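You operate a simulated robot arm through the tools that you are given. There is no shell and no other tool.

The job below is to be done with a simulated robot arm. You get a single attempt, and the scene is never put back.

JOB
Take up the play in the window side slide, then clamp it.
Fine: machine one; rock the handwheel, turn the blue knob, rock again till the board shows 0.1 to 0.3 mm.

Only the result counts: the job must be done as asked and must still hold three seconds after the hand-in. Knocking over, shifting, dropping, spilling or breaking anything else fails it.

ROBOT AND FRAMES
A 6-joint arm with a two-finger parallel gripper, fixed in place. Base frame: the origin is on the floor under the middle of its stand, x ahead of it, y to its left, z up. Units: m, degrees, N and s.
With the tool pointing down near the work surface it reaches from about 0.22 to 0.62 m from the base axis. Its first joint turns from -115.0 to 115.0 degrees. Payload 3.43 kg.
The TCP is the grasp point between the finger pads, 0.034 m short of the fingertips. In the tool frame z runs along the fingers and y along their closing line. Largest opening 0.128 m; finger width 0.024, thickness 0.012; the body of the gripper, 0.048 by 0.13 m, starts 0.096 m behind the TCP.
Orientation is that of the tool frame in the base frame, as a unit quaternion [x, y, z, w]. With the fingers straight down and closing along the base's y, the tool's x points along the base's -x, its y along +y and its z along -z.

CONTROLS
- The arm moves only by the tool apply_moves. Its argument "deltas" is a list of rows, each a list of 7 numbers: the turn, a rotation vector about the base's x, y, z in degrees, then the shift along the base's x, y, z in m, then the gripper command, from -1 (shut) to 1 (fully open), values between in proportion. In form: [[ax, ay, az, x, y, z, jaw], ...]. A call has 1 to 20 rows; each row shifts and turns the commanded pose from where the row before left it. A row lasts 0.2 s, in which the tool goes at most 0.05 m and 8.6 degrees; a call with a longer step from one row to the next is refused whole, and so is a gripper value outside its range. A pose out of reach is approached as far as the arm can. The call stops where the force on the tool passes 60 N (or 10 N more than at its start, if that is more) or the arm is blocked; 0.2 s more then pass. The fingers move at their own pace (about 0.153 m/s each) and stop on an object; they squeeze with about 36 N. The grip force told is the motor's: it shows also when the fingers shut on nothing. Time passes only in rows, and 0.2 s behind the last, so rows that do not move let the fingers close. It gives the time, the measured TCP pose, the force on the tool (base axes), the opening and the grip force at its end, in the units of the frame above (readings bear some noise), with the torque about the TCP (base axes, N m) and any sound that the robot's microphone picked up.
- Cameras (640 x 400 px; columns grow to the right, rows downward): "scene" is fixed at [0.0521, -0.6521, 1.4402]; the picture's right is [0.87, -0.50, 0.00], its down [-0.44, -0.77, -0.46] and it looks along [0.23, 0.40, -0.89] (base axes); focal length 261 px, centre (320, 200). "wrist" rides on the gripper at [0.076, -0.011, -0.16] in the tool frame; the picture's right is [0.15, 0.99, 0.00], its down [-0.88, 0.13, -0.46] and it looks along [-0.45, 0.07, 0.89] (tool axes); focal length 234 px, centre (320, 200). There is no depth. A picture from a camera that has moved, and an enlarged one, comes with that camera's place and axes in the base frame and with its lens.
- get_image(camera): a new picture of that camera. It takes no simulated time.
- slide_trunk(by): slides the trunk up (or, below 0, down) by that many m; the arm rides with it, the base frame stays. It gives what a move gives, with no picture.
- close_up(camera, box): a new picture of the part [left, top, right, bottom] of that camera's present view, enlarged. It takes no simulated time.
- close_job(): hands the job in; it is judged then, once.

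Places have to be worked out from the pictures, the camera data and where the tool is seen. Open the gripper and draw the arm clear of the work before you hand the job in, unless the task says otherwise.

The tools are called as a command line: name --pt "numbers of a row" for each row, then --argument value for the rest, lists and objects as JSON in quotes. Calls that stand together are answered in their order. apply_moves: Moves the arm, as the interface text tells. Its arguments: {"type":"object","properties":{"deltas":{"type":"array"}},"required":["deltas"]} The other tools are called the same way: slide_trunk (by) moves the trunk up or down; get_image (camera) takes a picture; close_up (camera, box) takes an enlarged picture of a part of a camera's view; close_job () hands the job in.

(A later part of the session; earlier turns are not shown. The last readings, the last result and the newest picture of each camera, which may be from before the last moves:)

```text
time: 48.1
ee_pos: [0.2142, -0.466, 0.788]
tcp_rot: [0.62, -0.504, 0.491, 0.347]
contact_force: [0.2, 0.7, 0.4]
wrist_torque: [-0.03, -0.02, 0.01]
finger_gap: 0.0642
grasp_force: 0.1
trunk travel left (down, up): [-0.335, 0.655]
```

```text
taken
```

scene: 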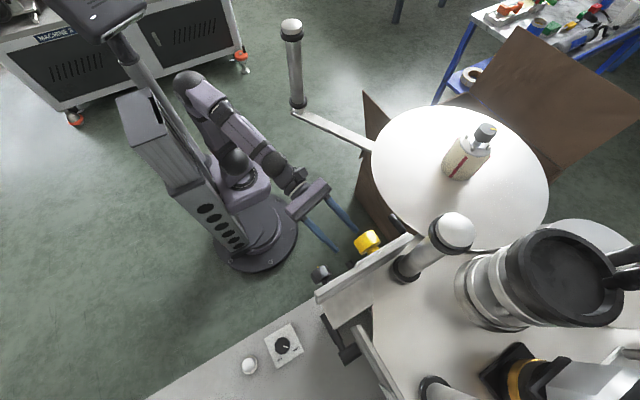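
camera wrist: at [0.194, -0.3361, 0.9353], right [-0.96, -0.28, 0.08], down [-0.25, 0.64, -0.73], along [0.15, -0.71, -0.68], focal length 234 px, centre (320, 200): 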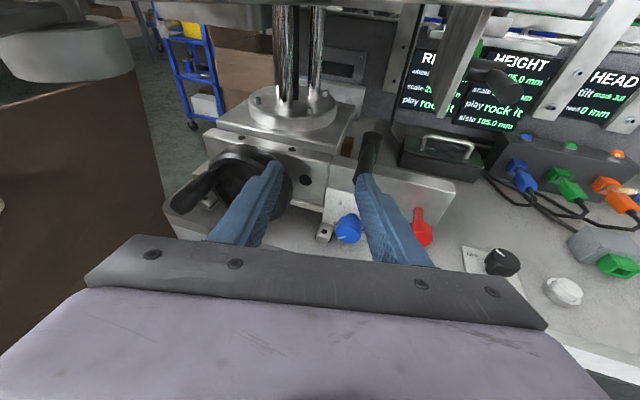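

apply_moves --pt "0 0 0 0 0 0.035 0" --pt "0 0 0 0 0 0.035 0" --pt "0 0 0 0 0 0.035 0"

slide_trunk --by -0.14

get_image --camera "scene"

get_image --camera "wrist"

```text
time: 48.9
ee_pos: [0.2048, -0.4709, 0.888]
tcp_rot: [0.649, -0.452, 0.457, 0.408]
contact_force: [1.5, 1.5, -0.6]
wrist_torque: [-0.14, -0.09, -0.19]
finger_gap: 0.0642
grasp_force: 0.1
out of reach, approached as far as the arm can: row 2
trunk travel left (down, up): [-0.335, 0.655]
```

```text
time: 50.5
ee_pos: [0.2125, -0.4673, 0.741]
tcp_rot: [0.619, -0.504, 0.491, 0.348]
contact_force: [-0.3, 0.4, 0.0]
wrist_torque: [0.0, -0.02, 0.0]
finger_gap: 0.064
grasp_force: 0.1
trunk travel left (down, up): [-0.195, 0.795]
```

```text
taken
```

scene: 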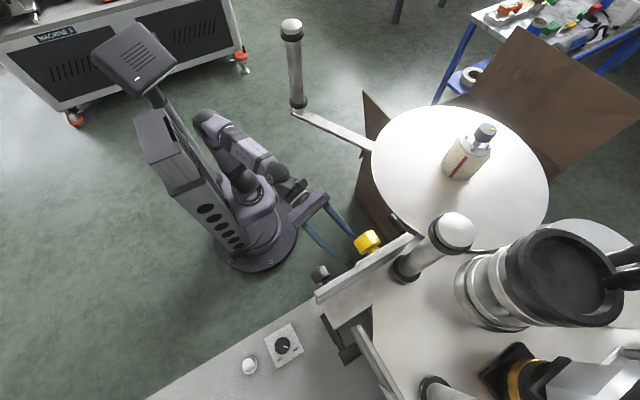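

```text
taken
camera wrist: at [0.1827, -0.3359, 0.8585], right [-0.95, -0.29, 0.08], down [-0.25, 0.64, -0.73], along [0.16, -0.71, -0.68], focal length 234 px, centre (320, 200)
```

wrist: 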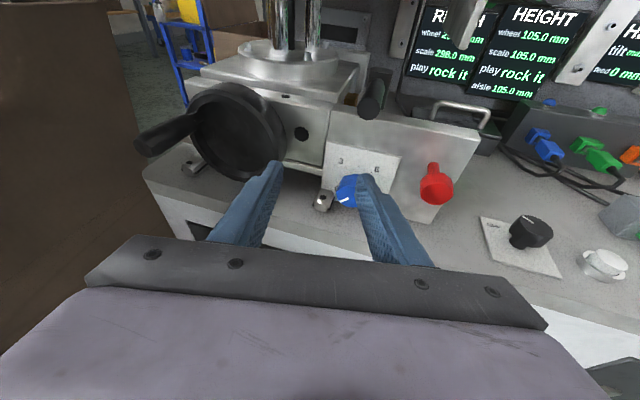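

The shoulder is now low and the arm has room. The handle of the wheel is at left. I now roll the gripper by 90° about its own axis so that the fingers lie above/below each other, with a moderate gap.

apply_moves --pt "-2.1 7.57 2.24 0 0 0 0" --pt "-2.1 7.57 2.24 0 0 0 0" --pt "-2.1 7.57 2.24 0 0 0 0" --pt "-2.1 7.57 2.24 0 0 0 0" --pt "-2.1 7.57 2.24 0 0 0 0" --pt "-2.1 7.57 2.24 0 0 0 0"

get_image --camera "wrist"

get_image --camera "scene"

```text
time: 51.9
ee_pos: [0.2259, -0.4633, 0.7294]
tcp_rot: [0.77, -0.204, 0.301, 0.525]
contact_force: [-0.1, -0.7, 0.2]
wrist_torque: [0.01, 0.01, -0.01]
finger_gap: 0.0641
grasp_force: 0.2
out of reach, approached as far as the arm can: row 4, 5, 6
trunk travel left (down, up): [-0.195, 0.795]
```

```text
taken
camera wrist: at [0.2479, -0.3092, 0.8166], right [-0.51, -0.36, 0.78], down [-0.84, 0.37, -0.38], along [-0.15, -0.85, -0.5], focal length 234 px, centre (320, 200)
```

wrist: 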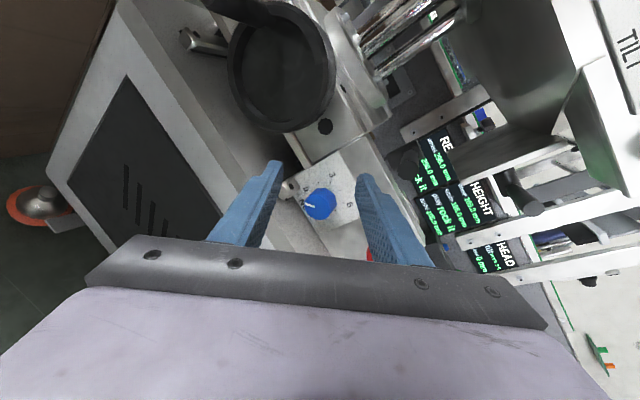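

```text
taken
```

scene: 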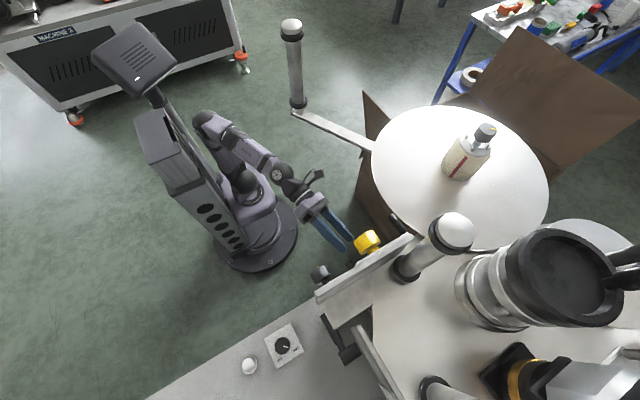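

The roll limit is reached in this direction (only ~47°). I roll the other way, toward the fingers being vertical with the camera on the -x side.

apply_moves --pt "2.1 -7.57 -2.24 0 0 0 0" --pt "2.1 -7.57 -2.24 0 0 0 0" --pt "2.1 -7.57 -2.24 0 0 0 0" --pt "2.1 -7.57 -2.24 0 0 0 0" --pt "2.1 -7.57 -2.24 0 0 0 0" --pt "2.1 -7.57 -2.24 0 0 0 0" --pt "2.1 -7.57 -2.24 0 0 0 0" --pt "2.1 -7.57 -2.24 0 0 0 0" --pt "2.1 -7.57 -2.24 0 0 0 0" --pt "2.1 -7.57 -2.24 0 0 0 0" --pt "2.1 -7.57 -2.24 0 0 0 0" --pt "2.1 -7.57 -2.24 0 0 0 0" --pt "2.1 -7.57 -2.24 0 0 0 0" --pt "2.1 -7.57 -2.24 0 0 0 0" --pt "2.1 -7.57 -2.24 0 0 0 0" --pt "2.1 -7.57 -2.24 0 0 0 0"

get_image --camera "wrist"

get_image --camera "scene"

```text
time: 55.3
ee_pos: [0.2257, -0.4633, 0.7299]
tcp_rot: [-0.137, 0.787, -0.599, 0.058]
contact_force: [-0.4, -0.3, -0.3]
wrist_torque: [0.04, 0.01, 0.01]
finger_gap: 0.064
grasp_force: 0.0
trunk travel left (down, up): [-0.195, 0.795]
```

```text
taken
camera wrist: at [0.1133, -0.3382, 0.7902], right [-0.28, 0.2, -0.94], down [0.7, 0.71, -0.06], along [0.65, -0.68, -0.34], focal length 234 px, centre (320, 200)
```

wrist: 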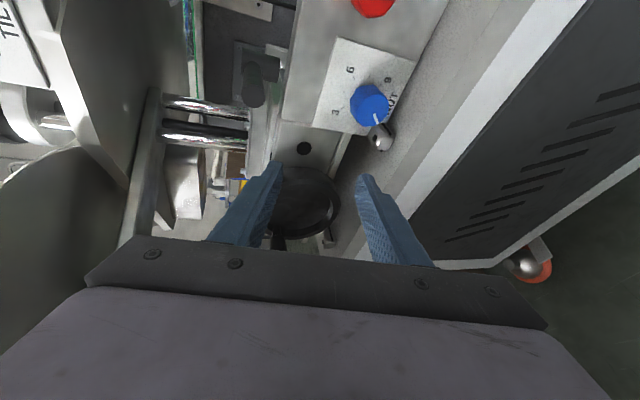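

```text
taken
```

scene: 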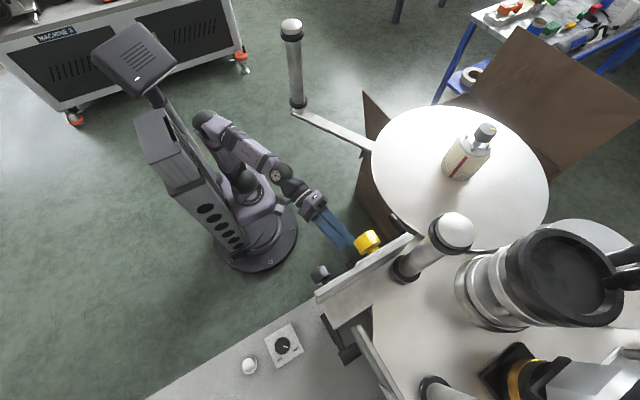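

Roll worked. Now I yaw and level the tool and move to a pre-approach point in front of the handle, about (0.334, -0.426, 0.735), pointing along (0.57,-0.82,0).

apply_moves --pt "-2.5 -0.95 3.4 0.018 0.0062 0.0008 0" --pt "-2.5 -0.95 3.4 0.018 0.0062 0.0008 0" --pt "-2.5 -0.95 3.4 0.018 0.0062 0.0008 0" --pt "-2.5 -0.95 3.4 0.018 0.0062 0.0008 0" --pt "-2.5 -0.95 3.4 0.018 0.0062 0.0008 0" --pt "-2.5 -0.95 3.4 0.018 0.0062 0.0008 0"

get_image --camera "wrist"

get_image --camera "scene"

```text
time: 56.7
ee_pos: [0.3368, -0.4154, 0.746]
tcp_rot: [-0.228, 0.682, -0.677, 0.158]
contact_force: [1.1, -0.6, -0.9]
wrist_torque: [0.0, 0.04, -0.01]
finger_gap: 0.0641
grasp_force: 0.1
out of reach, approached as far as the arm can: row 2, 3, 4, 5, 6
trunk travel left (down, up): [-0.195, 0.795]
```

```text
taken
camera wrist: at [0.1904, -0.3174, 0.7696], right [-0.22, -0.1, -0.97], down [0.49, 0.85, -0.2], along [0.84, -0.52, -0.14], focal length 234 px, centre (320, 200)
```

wrist: 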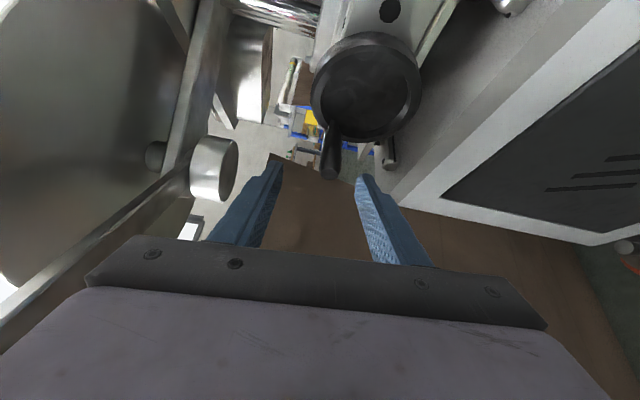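

```text
taken
```

scene: 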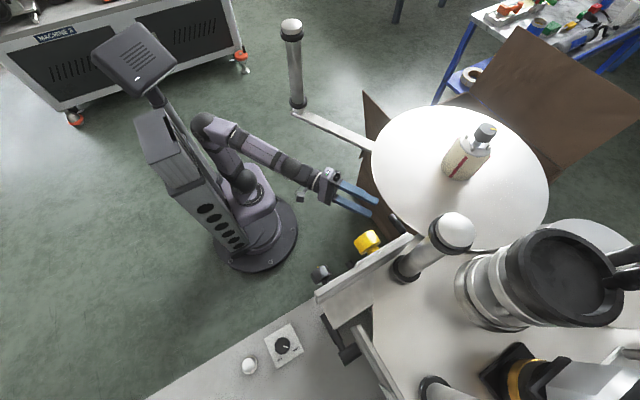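

The handle is seen right between the two finger tips. I advance along the tool axis so the fingers straddle the handle (TCP to about (0.385, -0.495, 0.738)).

apply_moves --pt "0 0 0 0.016 -0.0265 -0.003 0" --pt "0 0 0 0.016 -0.0265 -0.003 0" --pt "0 0 0 0.014 -0.022 -0.002 0"

get_image --camera "wrist"

get_image --camera "scene"

```text
time: 57.5
ee_pos: [0.3893, -0.4834, 0.7398]
tcp_rot: [-0.228, 0.682, -0.676, 0.158]
contact_force: [0.7, -0.5, 0.0]
wrist_torque: [0.07, 0.0, 0.02]
finger_gap: 0.0638
grasp_force: 0.1
out of reach, approached as far as the arm can: row 1, 2
trunk travel left (down, up): [-0.195, 0.795]
```

```text
taken
camera wrist: at [0.2428, -0.3858, 0.7643], right [-0.22, -0.1, -0.97], down [0.49, 0.85, -0.2], along [0.84, -0.52, -0.14], focal length 234 px, centre (320, 200)
```

wrist: 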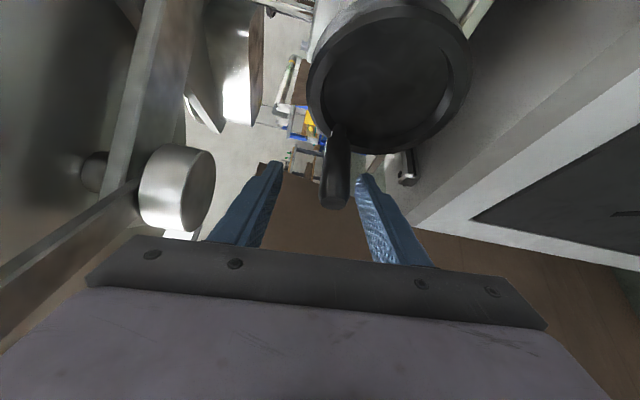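

```text
taken
```

scene: 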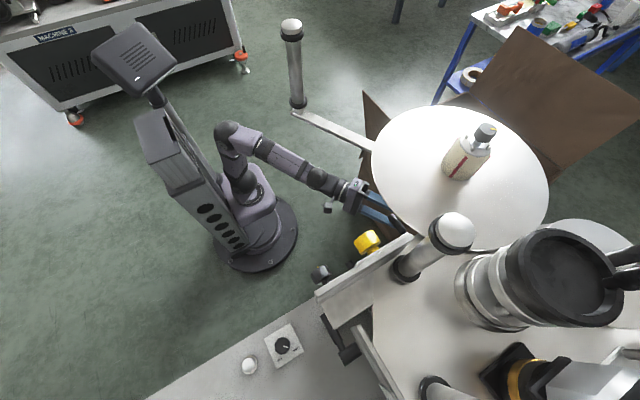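

The handle is between the fingers (slightly nearer the lower one). I advance a touch more, then push the handle upward along its arc by about 3 cm and look at the board.

apply_moves --pt "0 0 0 0.004 -0.012 -0.003 0" --pt "0 0 0 0 0 0 -0.25" --pt "0 0 0 -0.002 0 0.008 -0.25" --pt "0 0 0 -0.004 0 0.01 -0.25" --pt "0 0 0 -0.006 0 0.01 -0.25"

get_image --camera "wrist"

```text
time: 58.7
ee_pos: [0.3884, -0.4941, 0.7594]
tcp_rot: [-0.231, 0.686, -0.671, 0.157]
contact_force: [4.7, -2.0, -18.3]
wrist_torque: [0.15, -0.29, 0.25]
finger_gap: 0.0572
grasp_force: 8.5
out of reach, approached as far as the arm can: row 1
trunk travel left (down, up): [-0.195, 0.795]
```

```text
taken
camera wrist: at [0.2417, -0.3965, 0.7853], right [-0.23, -0.09, -0.97], down [0.49, 0.85, -0.19], along [0.84, -0.52, -0.15], focal length 234 px, centre (320, 200)
```

wrist: 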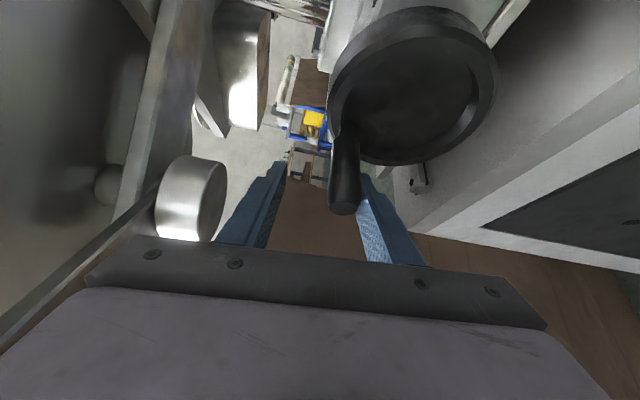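

The lower finger pushes the handle with about 18 N. I carry on upward along the arc to see it move.

apply_moves --pt "0 0 0 -0.004 0 0.008 -0.25" --pt "0 0 0 -0.005 0 0.008 -0.25" --pt "0 0 0 -0.006 0 0.007 -0.25"

get_image --camera "wrist"

```text
time: 59.5
ee_pos: [0.3789, -0.4953, 0.7728]
tcp_rot: [-0.234, 0.694, -0.663, 0.154]
contact_force: [1.5, -4.4, -39.0]
wrist_torque: [-0.52, -0.68, -0.15]
finger_gap: 0.0698
grasp_force: 19.0
out of reach, approached as far as the arm can: row 2, 3
trunk travel left (down, up): [-0.195, 0.795]
```

```text
taken
camera wrist: at [0.2324, -0.398, 0.8025], right [-0.24, -0.07, -0.97], down [0.49, 0.85, -0.18], along [0.84, -0.52, -0.17], focal length 234 px, centre (320, 200)
```

wrist: 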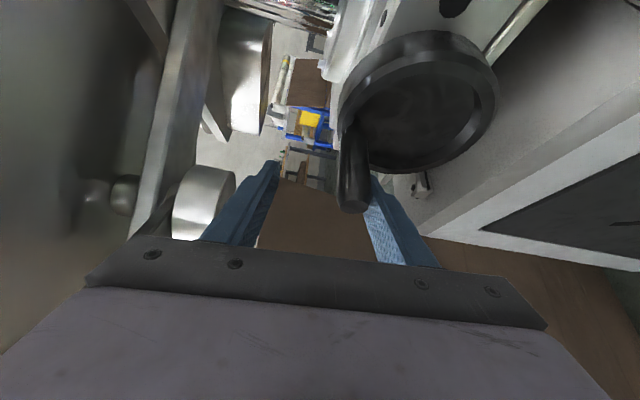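

Computing from the pictures, the handle went from about 21° to 65° above horizontal, so the wheel does turn (resistance is rather high). Now I rock it back: push the handle down along its arc.

apply_moves --pt "0 0 0 0.0 0 -0.012 -0.25" --pt "0 0 0 0.002 0 -0.012 -0.25" --pt "0 0 0 0.004 0 -0.012 -0.25" --pt "0 0 0 0.004 0 -0.012 -0.25" --pt "0 0 0 0.002 0 -0.012 -0.25"

get_image --camera "wrist"

```text
time: 60.7
ee_pos: [0.3954, -0.4862, 0.7339]
tcp_rot: [-0.228, 0.68, -0.678, 0.159]
contact_force: [0.1, 0.5, 0.7]
wrist_torque: [-0.03, 0.02, 0.01]
finger_gap: 0.048
grasp_force: 0.1
out of reach, approached as far as the arm can: row 1, 4
trunk travel left (down, up): [-0.195, 0.795]
```

```text
taken
camera wrist: at [0.2469, -0.3878, 0.758], right [-0.22, -0.1, -0.97], down [0.49, 0.85, -0.2], along [0.84, -0.52, -0.14], focal length 234 px, centre (320, 200)
```

wrist: 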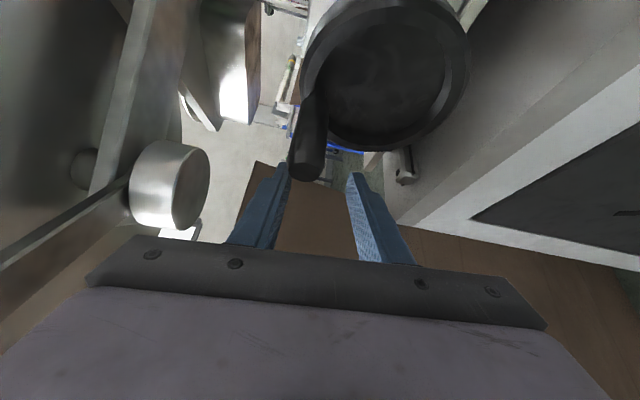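

The fingers slid past the handle on the way down (handle stayed near 60–65°). With the handle near the top it is better to use the camera-up orientation (fingers left/right of the handle, pushing ±x), which also lets me see the board. I retreat first.

apply_moves --pt "0 0 -2 0.002 0.02 0.0 0" --pt "0 0 -2 0.002 0.02 0.0 0" --pt "0 0 -2 0.002 0.02 0.0 0" --pt "0 0 -2 0.0 0.01 0.0 0"

get_image --camera "wrist"

```text
time: 61.7
ee_pos: [0.3978, -0.4168, 0.7324]
tcp_rot: [-0.183, 0.696, -0.686, 0.112]
contact_force: [-0.7, 0.0, -0.7]
wrist_torque: [0.0, -0.06, 0.0]
finger_gap: 0.064
grasp_force: 0.1
trunk travel left (down, up): [-0.195, 0.795]
```

```text
taken
camera wrist: at [0.2655, -0.3012, 0.7562], right [-0.23, -0.07, -0.97], down [0.6, 0.77, -0.2], along [0.76, -0.63, -0.14], focal length 234 px, centre (320, 200)
```

wrist: 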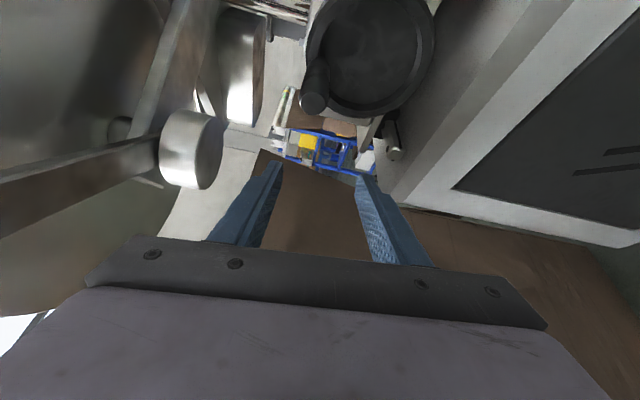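

Now I roll the tool back to the camera-up orientation, shifting a little to -x so the camera stays clear of the dancer bar.

apply_moves --pt "-3.33 7.48 0.29 -0.007 0 0 0" --pt "-3.33 7.48 0.29 -0.007 0 0 0" --pt "-3.33 7.48 0.29 -0.007 0 0 0" --pt "-3.33 7.48 0.29 -0.007 0 0 0" --pt "-3.33 7.48 0.29 -0.007 0 0 0" --pt "-3.33 7.48 0.29 -0.007 0 0 0" --pt "-3.33 7.48 0.29 -0.006 0 0 0" --pt "-3.33 7.48 0.29 0 0 0 0" --pt "-3.33 7.48 0.29 0 0 0 0" --pt "-3.33 7.48 0.29 0 0 0 0" --pt "-3.33 7.48 0.29 0 0 0 0"

get_image --camera "wrist"

get_image --camera "scene"

```text
time: 64.1
ee_pos: [0.3513, -0.419, 0.7343]
tcp_rot: [0.624, -0.36, 0.563, 0.406]
contact_force: [-0.2, -0.2, -0.2]
wrist_torque: [0.0, -0.02, 0.01]
finger_gap: 0.0642
grasp_force: 0.1
trunk travel left (down, up): [-0.195, 0.795]
```

```text
taken
camera wrist: at [0.3032, -0.265, 0.8133], right [-0.88, -0.41, 0.24], down [-0.4, 0.36, -0.85], along [0.26, -0.84, -0.47], focal length 234 px, centre (320, 200)
```

wrist: 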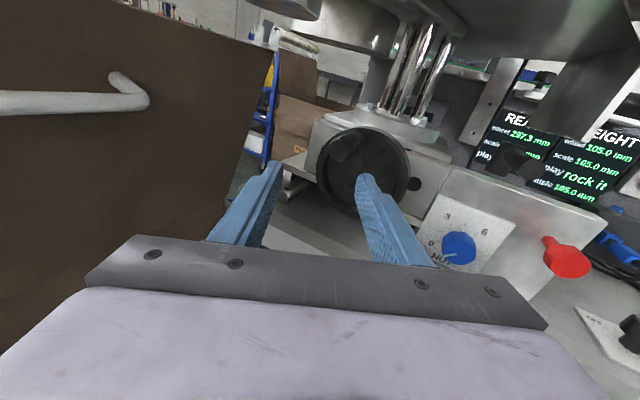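

```text
taken
```

scene: 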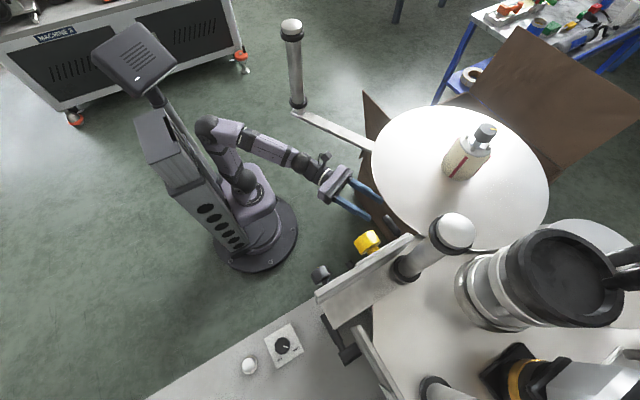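

The REACH "wheel" value has changed. I enlarge the board and the wheel.

close_up --camera "wrist" --box '[460, 80, 640, 220]'

close_up --camera "wrist" --box '[280, 100, 480, 240]'

```text
2.86 times, centred on (550, 150) of wrist
camera zoom: at [0.3032, -0.265, 0.8133], right [-0.88, -0.41, 0.24], down [-0.4, 0.36, -0.85], along [0.26, -0.84, -0.47], focal length 669 px, centre (-337, 343)
```

zoom: 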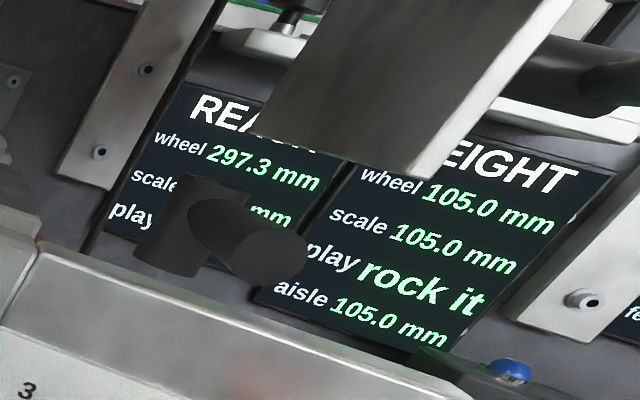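

```text
2.86 times, centred on (380, 170) of wrist
camera zoom: at [0.3032, -0.265, 0.8133], right [-0.88, -0.41, 0.24], down [-0.4, 0.36, -0.85], along [0.26, -0.84, -0.47], focal length 669 px, centre (149, 286)
```

zoom: 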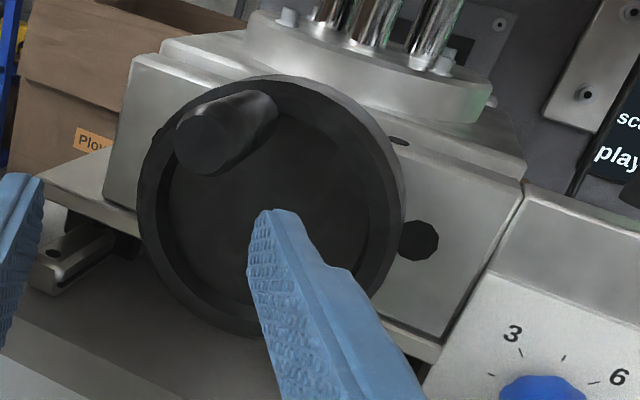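

REACH wheel went 298.0 → 297.3, so this is the right wheel (about 0.16 mm per 10°). The handle tip is at (0.364, -0.478, 0.752). I straddle it with the fingers left/right.

apply_moves --pt "0 0 -2 0.0032 -0.0178 0.0045 0.25" --pt "0 0 -2 0.0032 -0.0178 0.0045 0.25" --pt "0 0 -2 0.0032 -0.0178 0.0045 0.25" --pt "0 0 -2 0.0032 -0.0178 0.0045 0.25"

get_image --camera "wrist"

```text
time: 65.1
ee_pos: [0.3632, -0.4894, 0.7508]
tcp_rot: [0.596, -0.404, 0.534, 0.443]
contact_force: [-0.5, 0.0, 0.4]
wrist_torque: [0.01, 0.01, 0.02]
finger_gap: 0.0798
grasp_force: 0.1
trunk travel left (down, up): [-0.195, 0.795]
```

```text
taken
camera wrist: at [0.3372, -0.331, 0.8305], right [-0.93, -0.28, 0.24], down [-0.34, 0.41, -0.85], along [0.14, -0.87, -0.47], focal length 234 px, centre (320, 200)
```

wrist: 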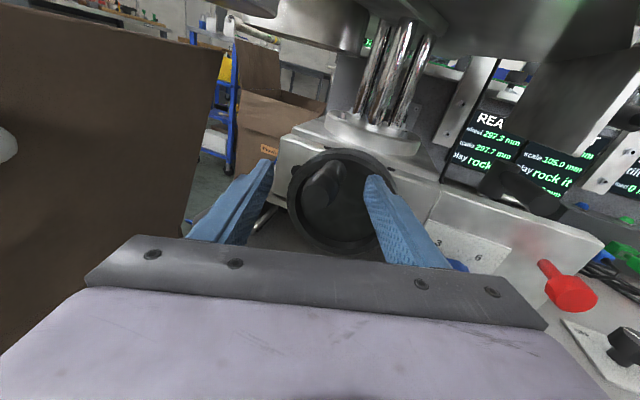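

close_up --camera "wrist" --box '[430, 90, 590, 220]'

close_up --camera "wrist" --box '[220, 130, 440, 270]'

```text
3.08 times, centred on (510, 155) of wrist
camera zoom: at [0.3372, -0.331, 0.8305], right [-0.93, -0.28, 0.24], down [-0.34, 0.41, -0.85], along [0.14, -0.87, -0.47], focal length 720 px, centre (-265, 338)
```

zoom: 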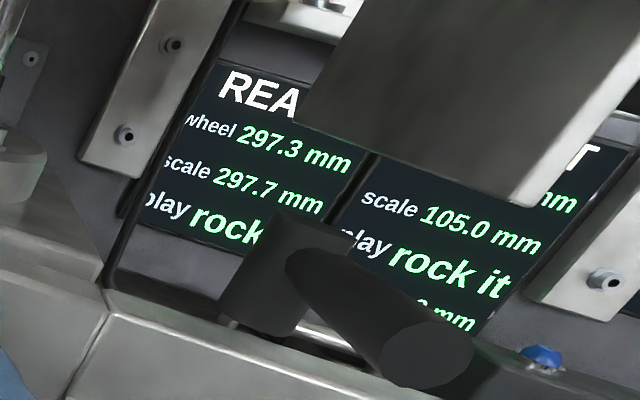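

```text
2.86 times, centred on (330, 200) of wrist
camera zoom: at [0.3372, -0.331, 0.8305], right [-0.93, -0.28, 0.24], down [-0.34, 0.41, -0.85], along [0.14, -0.87, -0.47], focal length 669 px, centre (291, 200)
```

zoom: 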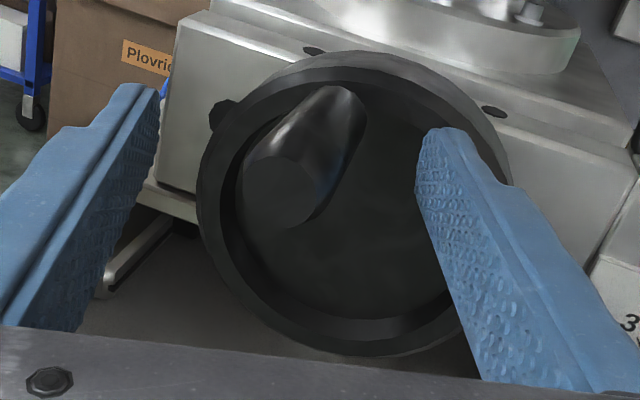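

The board is readable from here: wheel 297.3, scale 297.7. Now I narrow the gap round the handle and rock it back (counter-clockwise), following the arc and rolling with the wheel.

apply_moves --pt "0 0 0 0 0 0 -0.31" --pt "0 0 0 0 0 0 -0.31" --pt "0 8 0 0.0053 0 -0.0036 -0.31" --pt "0 8 0 0.0047 0 -0.0043 -0.31" --pt "0 8 0 0.0041 0 -0.005 -0.31" --pt "0 8 0 0.0034 0 -0.0054 -0.31" --pt "0 0 0 0 0 0 -0.31"

get_image --camera "wrist"

```text
time: 66.7
ee_pos: [0.3813, -0.4887, 0.7321]
tcp_rot: [0.721, -0.265, 0.35, 0.536]
contact_force: [-1.6, -0.5, 2.4]
wrist_torque: [-0.1, 0.02, -0.06]
finger_gap: 0.0455
grasp_force: 1.3
trunk travel left (down, up): [-0.195, 0.795]
```

```text
taken
camera wrist: at [0.4011, -0.3316, 0.8139], right [-0.66, -0.28, 0.7], down [-0.74, 0.41, -0.54], along [-0.13, -0.87, -0.48], focal length 234 px, centre (320, 200)
```

wrist: 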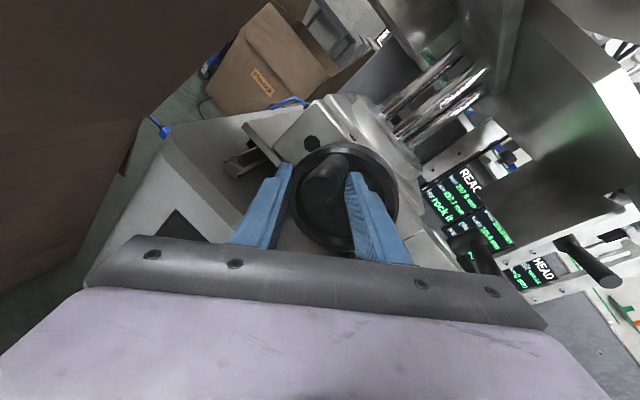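

close_up --camera "wrist" --box '[410, 140, 540, 270]'

close_up --camera "wrist" --box '[220, 130, 440, 270]'

```text
3.08 times, centred on (475, 205) of wrist
camera zoom: at [0.4011, -0.3316, 0.8139], right [-0.66, -0.28, 0.7], down [-0.74, 0.41, -0.54], along [-0.13, -0.87, -0.48], focal length 720 px, centre (-157, 185)
```

zoom: 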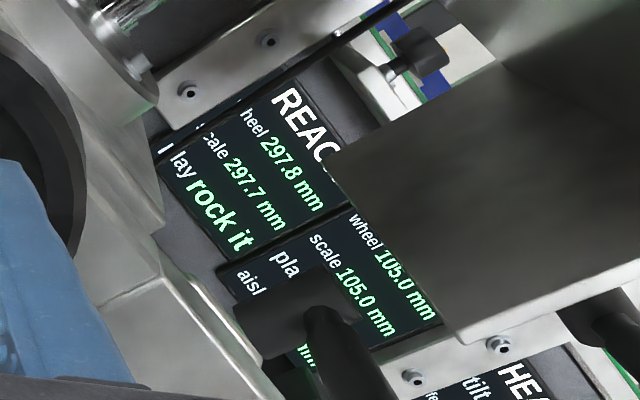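

```text
2.86 times, centred on (330, 200) of wrist
camera zoom: at [0.4011, -0.3316, 0.8139], right [-0.66, -0.28, 0.7], down [-0.74, 0.41, -0.54], along [-0.13, -0.87, -0.48], focal length 669 px, centre (291, 200)
```

zoom: 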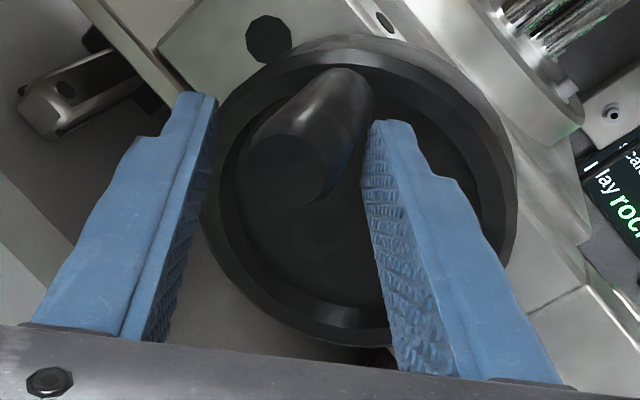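

Wheel 297.8, scale 297.7 — still within the play. I carry on counter-clockwise with only little more roll (near the roll limit).

apply_moves --pt "0 2 0 0.0026 0 -0.0059 -0.31" --pt "0 2 0 0.0017 0 -0.0062 -0.31" --pt "0 1 0 0.0009 0 -0.0063 -0.31" --pt "0 0 0 0 0 -0.0064 -0.31" --pt "0 0 0 0 0 0 -0.31"

get_image --camera "wrist"

close_up --camera "wrist" --box '[400, 120, 540, 270]'

```text
time: 67.9
ee_pos: [0.3831, -0.4894, 0.7083]
tcp_rot: [0.734, -0.245, 0.317, 0.549]
contact_force: [-13.6, 1.8, 2.3]
wrist_torque: [-0.28, -0.19, -0.57]
finger_gap: 0.05
grasp_force: 5.9
trunk travel left (down, up): [-0.195, 0.795]
```

```text
taken
camera wrist: at [0.4119, -0.3319, 0.7875], right [-0.6, -0.28, 0.75], down [-0.78, 0.41, -0.47], along [-0.18, -0.87, -0.46], focal length 234 px, centre (320, 200)
```

wrist: 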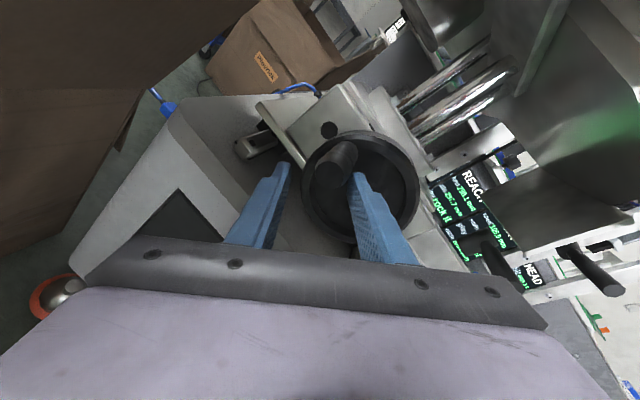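

```text
2.67 times, centred on (470, 195) of wrist
camera zoom: at [0.4119, -0.3319, 0.7875], right [-0.6, -0.28, 0.75], down [-0.78, 0.41, -0.47], along [-0.18, -0.87, -0.46], focal length 624 px, centre (-80, 213)
```

zoom: 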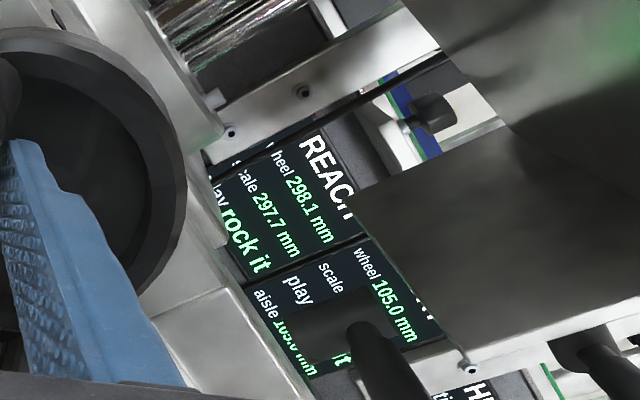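

Wheel 298.1, scale 297.7: the wheel is nearly through the play. The fingers have slipped relative to the handle, so I re-centre on the handle (about (0.392, 0.733)), grip it firmly and go on down the arc.

apply_moves --pt "0 0 0 0.003 0 0.012 -0.2" --pt "0 0 0 0.005 0 0.011 -0.2" --pt "0 0 0 0 0 0 -1" --pt "0 0 0 0 0 0 -1" --pt "0 0 0 0 0 0 -1"

get_image --camera "wrist"

close_up --camera "wrist" --box '[220, 110, 440, 260]'

```text
time: 69.1
ee_pos: [0.3931, -0.4895, 0.7326]
tcp_rot: [0.733, -0.243, 0.317, 0.55]
contact_force: [-3.7, -10.5, 8.7]
wrist_torque: [-1.83, 0.3, -1.52]
finger_gap: 0.0355
grasp_force: 45.6
trunk travel left (down, up): [-0.195, 0.795]
```

```text
taken
camera wrist: at [0.4206, -0.3314, 0.8111], right [-0.6, -0.27, 0.75], down [-0.78, 0.41, -0.47], along [-0.18, -0.87, -0.46], focal length 234 px, centre (320, 200)
```

wrist: 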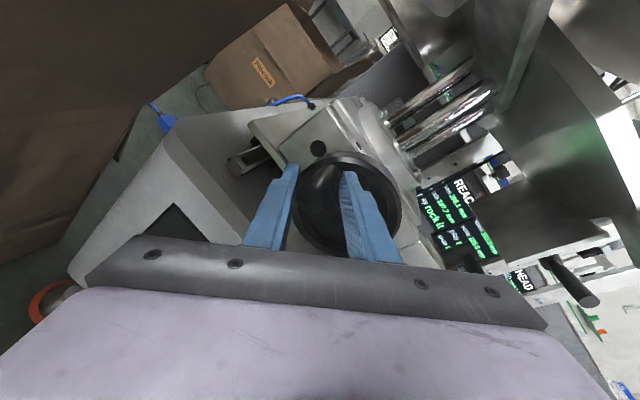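

```text
2.67 times, centred on (330, 185) of wrist
camera zoom: at [0.4206, -0.3314, 0.8111], right [-0.6, -0.27, 0.75], down [-0.78, 0.41, -0.47], along [-0.18, -0.87, -0.46], focal length 624 px, centre (293, 240)
```

zoom: 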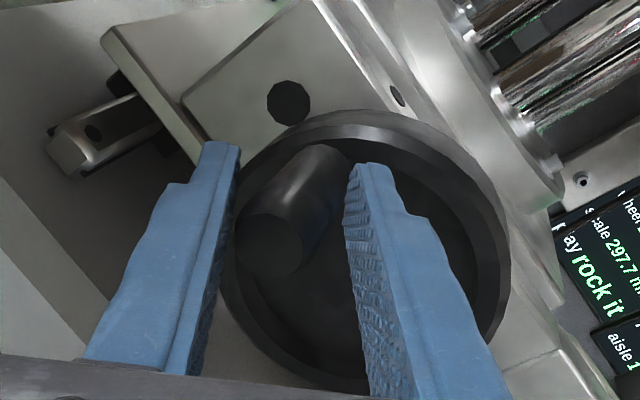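

Gripped (gap 0.0355). Now I move down along the arc about 25–30°.

apply_moves --pt "0 1 0 0.0025 0 -0.008 -1" --pt "0 1 0 0.001 0 -0.009 -1" --pt "0 0 0 0 0 -0.009 -1" --pt "0 0 0 0 0 0 -1"

get_image --camera "wrist"

close_up --camera "wrist" --box '[400, 120, 540, 270]'

```text
time: 70.1
ee_pos: [0.3982, -0.4863, 0.7112]
tcp_rot: [0.736, -0.231, 0.309, 0.556]
contact_force: [-1.8, 11.8, 22.0]
wrist_torque: [-2.02, 0.59, -1.16]
finger_gap: 0.035
grasp_force: 45.0
trunk travel left (down, up): [-0.195, 0.795]
```

```text
taken
camera wrist: at [0.427, -0.328, 0.7878], right [-0.57, -0.27, 0.77], down [-0.8, 0.4, -0.45], along [-0.19, -0.88, -0.45], focal length 234 px, centre (320, 200)
```

wrist: 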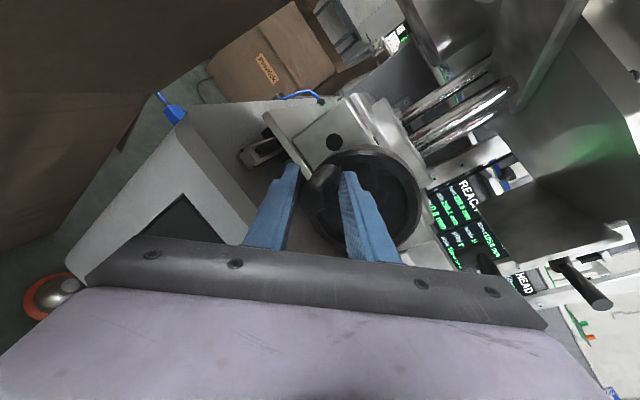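

```text
2.67 times, centred on (470, 195) of wrist
camera zoom: at [0.427, -0.328, 0.7878], right [-0.57, -0.27, 0.77], down [-0.8, 0.4, -0.45], along [-0.19, -0.88, -0.45], focal length 624 px, centre (-80, 213)
```

zoom: 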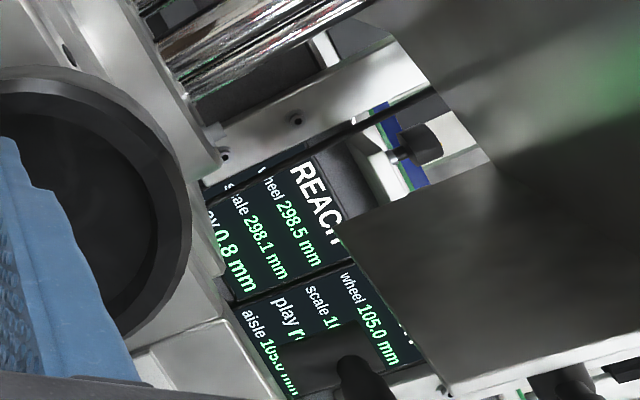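

The board now shows REACH play 0.8 mm (wheel 298.5, scale 298.1). Next I release the handle and retreat, then go to the blue knob.

apply_moves --pt "0 0 0 0 0 0 0" --pt "0 0 0 0 0 0 0.1" --pt "0 0 0 -0.004 0.02 0 0.1" --pt "0 0 0 -0.008 0.02 0 0.1" --pt "0 -5 0 -0.012 0.02 0 0.1" --pt "0 -8 0 -0.015 0.005 0 0.1" --pt "0 -8 0 -0.015 0 0 0.1"

get_image --camera "wrist"

get_image --camera "scene"

```text
time: 71.7
ee_pos: [0.3425, -0.4236, 0.7032]
tcp_rot: [0.672, -0.33, 0.435, 0.5]
contact_force: [1.1, -0.2, -1.2]
wrist_torque: [0.0, -0.02, -0.02]
finger_gap: 0.0702
grasp_force: 0.0
trunk travel left (down, up): [-0.195, 0.795]
```

```text
taken
camera wrist: at [0.3416, -0.266, 0.7878], right [-0.81, -0.28, 0.52], down [-0.59, 0.41, -0.7], along [-0.01, -0.87, -0.49], focal length 234 px, centre (320, 200)
```

wrist: 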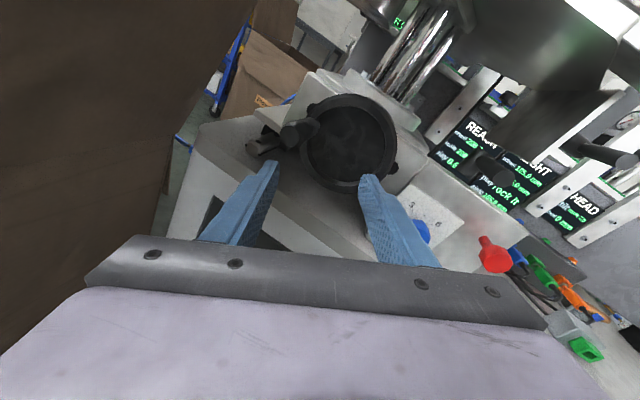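

```text
taken
```

scene: 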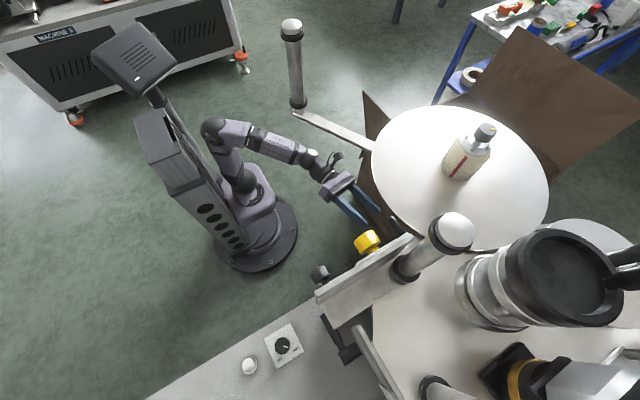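

I move to a pose in front of the blue knob, levelling and aligning the tool along -y (camera up).

apply_moves --pt "0 -8 0 -0.018 -0.008 -0.005 0.1" --pt "0 -8 0 -0.018 -0.008 -0.005 0.1" --pt "0 -8 0 -0.018 -0.008 -0.005 0.1" --pt "0 0 -4 -0.019 -0.008 -0.005 0.1" --pt "0 0 -4 -0.019 -0.008 -0.005 0.1" --pt "0 0 -4 -0.019 -0.008 -0.006 0.1" --pt "0 0 -4 -0.019 -0.008 -0.006 0.1" --pt "0 0 0 -0.018 -0.008 -0.006 0.1"

get_image --camera "wrist"

get_image --camera "scene"

```text
time: 73.5
ee_pos: [0.1965, -0.4883, 0.661]
tcp_rot: [-0.502, 0.502, -0.501, -0.496]
contact_force: [-0.1, -0.9, 0.1]
wrist_torque: [0.01, 0.0, -0.05]
finger_gap: 0.0704
grasp_force: 0.2
trunk travel left (down, up): [-0.195, 0.795]
```

```text
taken
camera wrist: at [0.2061, -0.3275, 0.7388], right [-0.99, -0.01, 0.14], down [-0.13, 0.46, -0.88], along [-0.06, -0.89, -0.46], focal length 234 px, centre (320, 200)
```

wrist: 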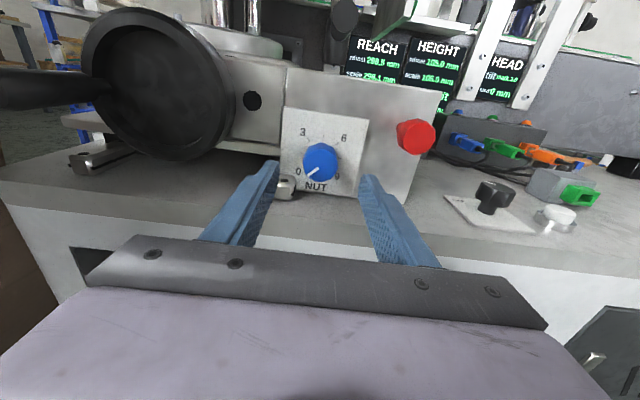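

```text
taken
```

scene: 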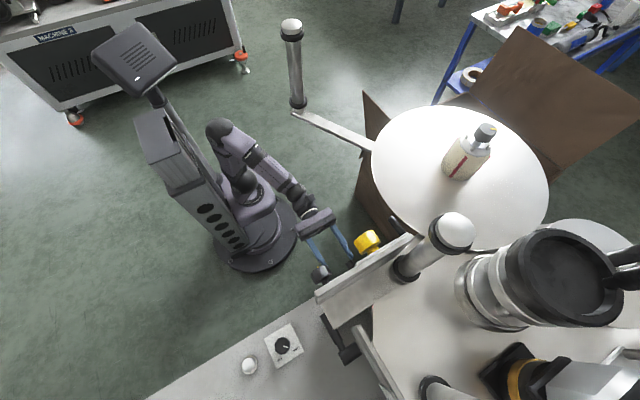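

Perfectly aligned. The knob plate is labelled "NUT" (the screw-nut play adjuster). I zoom to measure the knob's position and read the pointer.

close_up --camera "wrist" --box '[260, 90, 460, 215]'

close_up --camera "wrist" --box '[320, 0, 560, 110]'

```text
3.20 times, centred on (360, 152) of wrist
camera zoom: at [0.2061, -0.3275, 0.7388], right [-0.99, -0.01, 0.14], down [-0.13, 0.46, -0.88], along [-0.06, -0.89, -0.46], focal length 749 px, centre (192, 352)
```

zoom: 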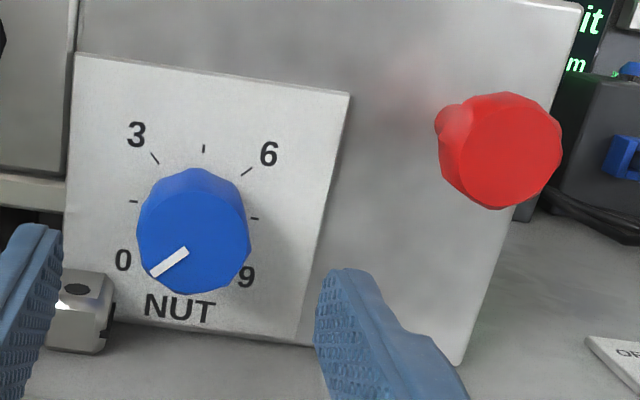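

```text
2.67 times, centred on (440, 55) of wrist
camera zoom: at [0.2061, -0.3275, 0.7388], right [-0.99, -0.01, 0.14], down [-0.13, 0.46, -0.88], along [-0.06, -0.89, -0.46], focal length 624 px, centre (0, 587)
```

zoom: 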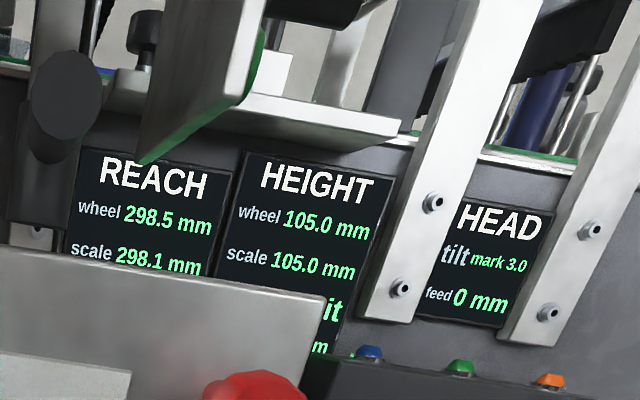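

The knob axis is at about (0.196, z 0.648), face at y≈-0.579; REACH reads wheel 298.5/scale 298.1. I approach to grip the knob with the fingertips just short of the plate.

apply_moves --pt "0 0 0 0 -0.02 -0.004 0.1" --pt "0 0 0 0 -0.02 -0.004 0.1" --pt "0 0 0 0 -0.02 -0.004 0.1" --pt "0 0 0 0 -0.018 -0.001 0.1"

get_image --camera "wrist"

close_up --camera "wrist" --box '[220, 90, 440, 230]'

```text
time: 74.5
ee_pos: [0.1968, -0.5681, 0.6484]
tcp_rot: [-0.501, 0.503, -0.499, -0.496]
contact_force: [-0.2, 0.0, -0.4]
wrist_torque: [0.0, 0.0, 0.02]
finger_gap: 0.0705
grasp_force: 0.1
trunk travel left (down, up): [-0.195, 0.795]
```

```text
taken
camera wrist: at [0.2063, -0.4057, 0.7255], right [-0.99, -0.01, 0.14], down [-0.13, 0.46, -0.88], along [-0.06, -0.89, -0.46], focal length 234 px, centre (320, 200)
```

wrist: 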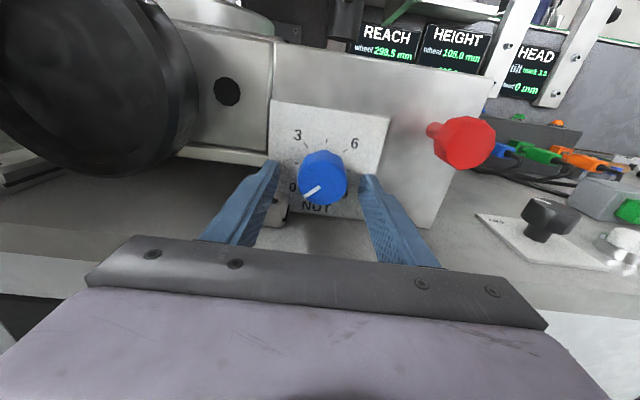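

```text
2.86 times, centred on (330, 160) of wrist
camera zoom: at [0.2063, -0.4057, 0.7255], right [-0.99, -0.01, 0.14], down [-0.13, 0.46, -0.88], along [-0.06, -0.89, -0.46], focal length 669 px, centre (291, 314)
```

zoom: 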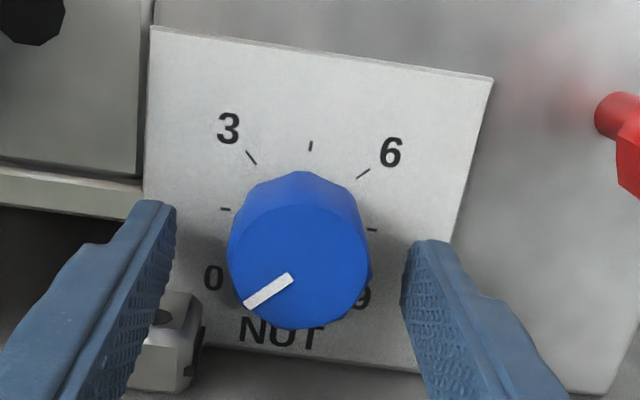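

The knob is centred between the fingertips. I close on it.

apply_moves --pt "0 0 0 0 0 0 -1" --pt "0 0 0 0 0 0 -1" --pt "0 0 0 0 0 0 -1"

close_up --camera "wrist" --box '[220, 90, 440, 230]'

```text
time: 75.3
ee_pos: [0.1952, -0.5668, 0.6477]
tcp_rot: [-0.502, 0.502, -0.501, -0.495]
contact_force: [-9.1, -4.2, -1.7]
wrist_torque: [-0.48, 0.03, -1.05]
finger_gap: 0.0384
grasp_force: 45.0
trunk travel left (down, up): [-0.195, 0.795]
```

```text
2.86 times, centred on (330, 160) of wrist
camera zoom: at [0.2053, -0.4059, 0.7255], right [-0.99, 0.0, 0.14], down [-0.13, 0.46, -0.88], along [-0.06, -0.89, -0.46], focal length 669 px, centre (291, 314)
```

zoom: 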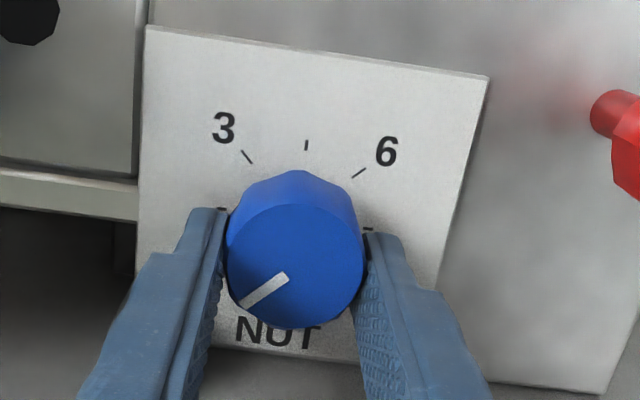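

Gripped (gap 0.038). I turn clockwise 32° first and check that the knob follows.

apply_moves --pt "0 -8 0 -0.001 0 0 -1" --pt "0 -8 0 0 0 0 -1" --pt "0 -8 0 0 0 0 -1" --pt "0 -8 0 0 0 0 -1"

get_image --camera "wrist"

close_up --camera "wrist" --box '[220, 90, 440, 230]'

```text
time: 76.3
ee_pos: [0.1986, -0.5662, 0.6498]
tcp_rot: [0.347, -0.617, 0.621, 0.337]
contact_force: [22.1, -17.8, 8.9]
wrist_torque: [0.41, 0.2, -0.63]
finger_gap: 0.0387
grasp_force: 45.3
trunk travel left (down, up): [-0.195, 0.795]
```

```text
taken
camera wrist: at [0.165, -0.4058, 0.7197], right [-0.92, -0.01, -0.4], down [0.35, 0.46, -0.81], along [0.2, -0.89, -0.42], focal length 234 px, centre (320, 200)
```

wrist: 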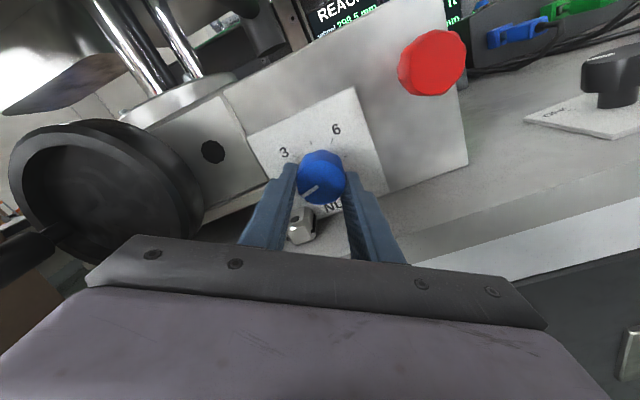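

```text
2.86 times, centred on (330, 160) of wrist
camera zoom: at [0.165, -0.4058, 0.7197], right [-0.92, -0.01, -0.4], down [0.35, 0.46, -0.81], along [0.2, -0.89, -0.42], focal length 669 px, centre (291, 314)
```

zoom: 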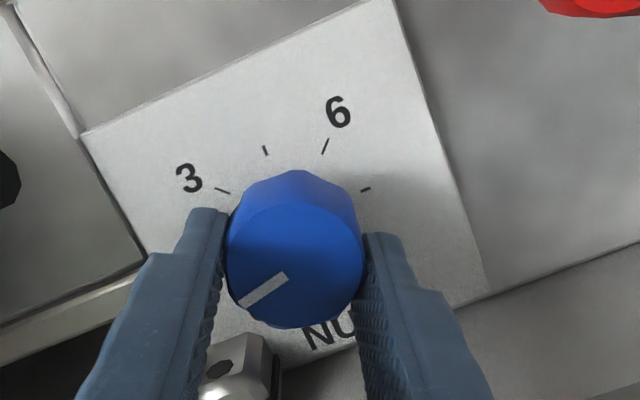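

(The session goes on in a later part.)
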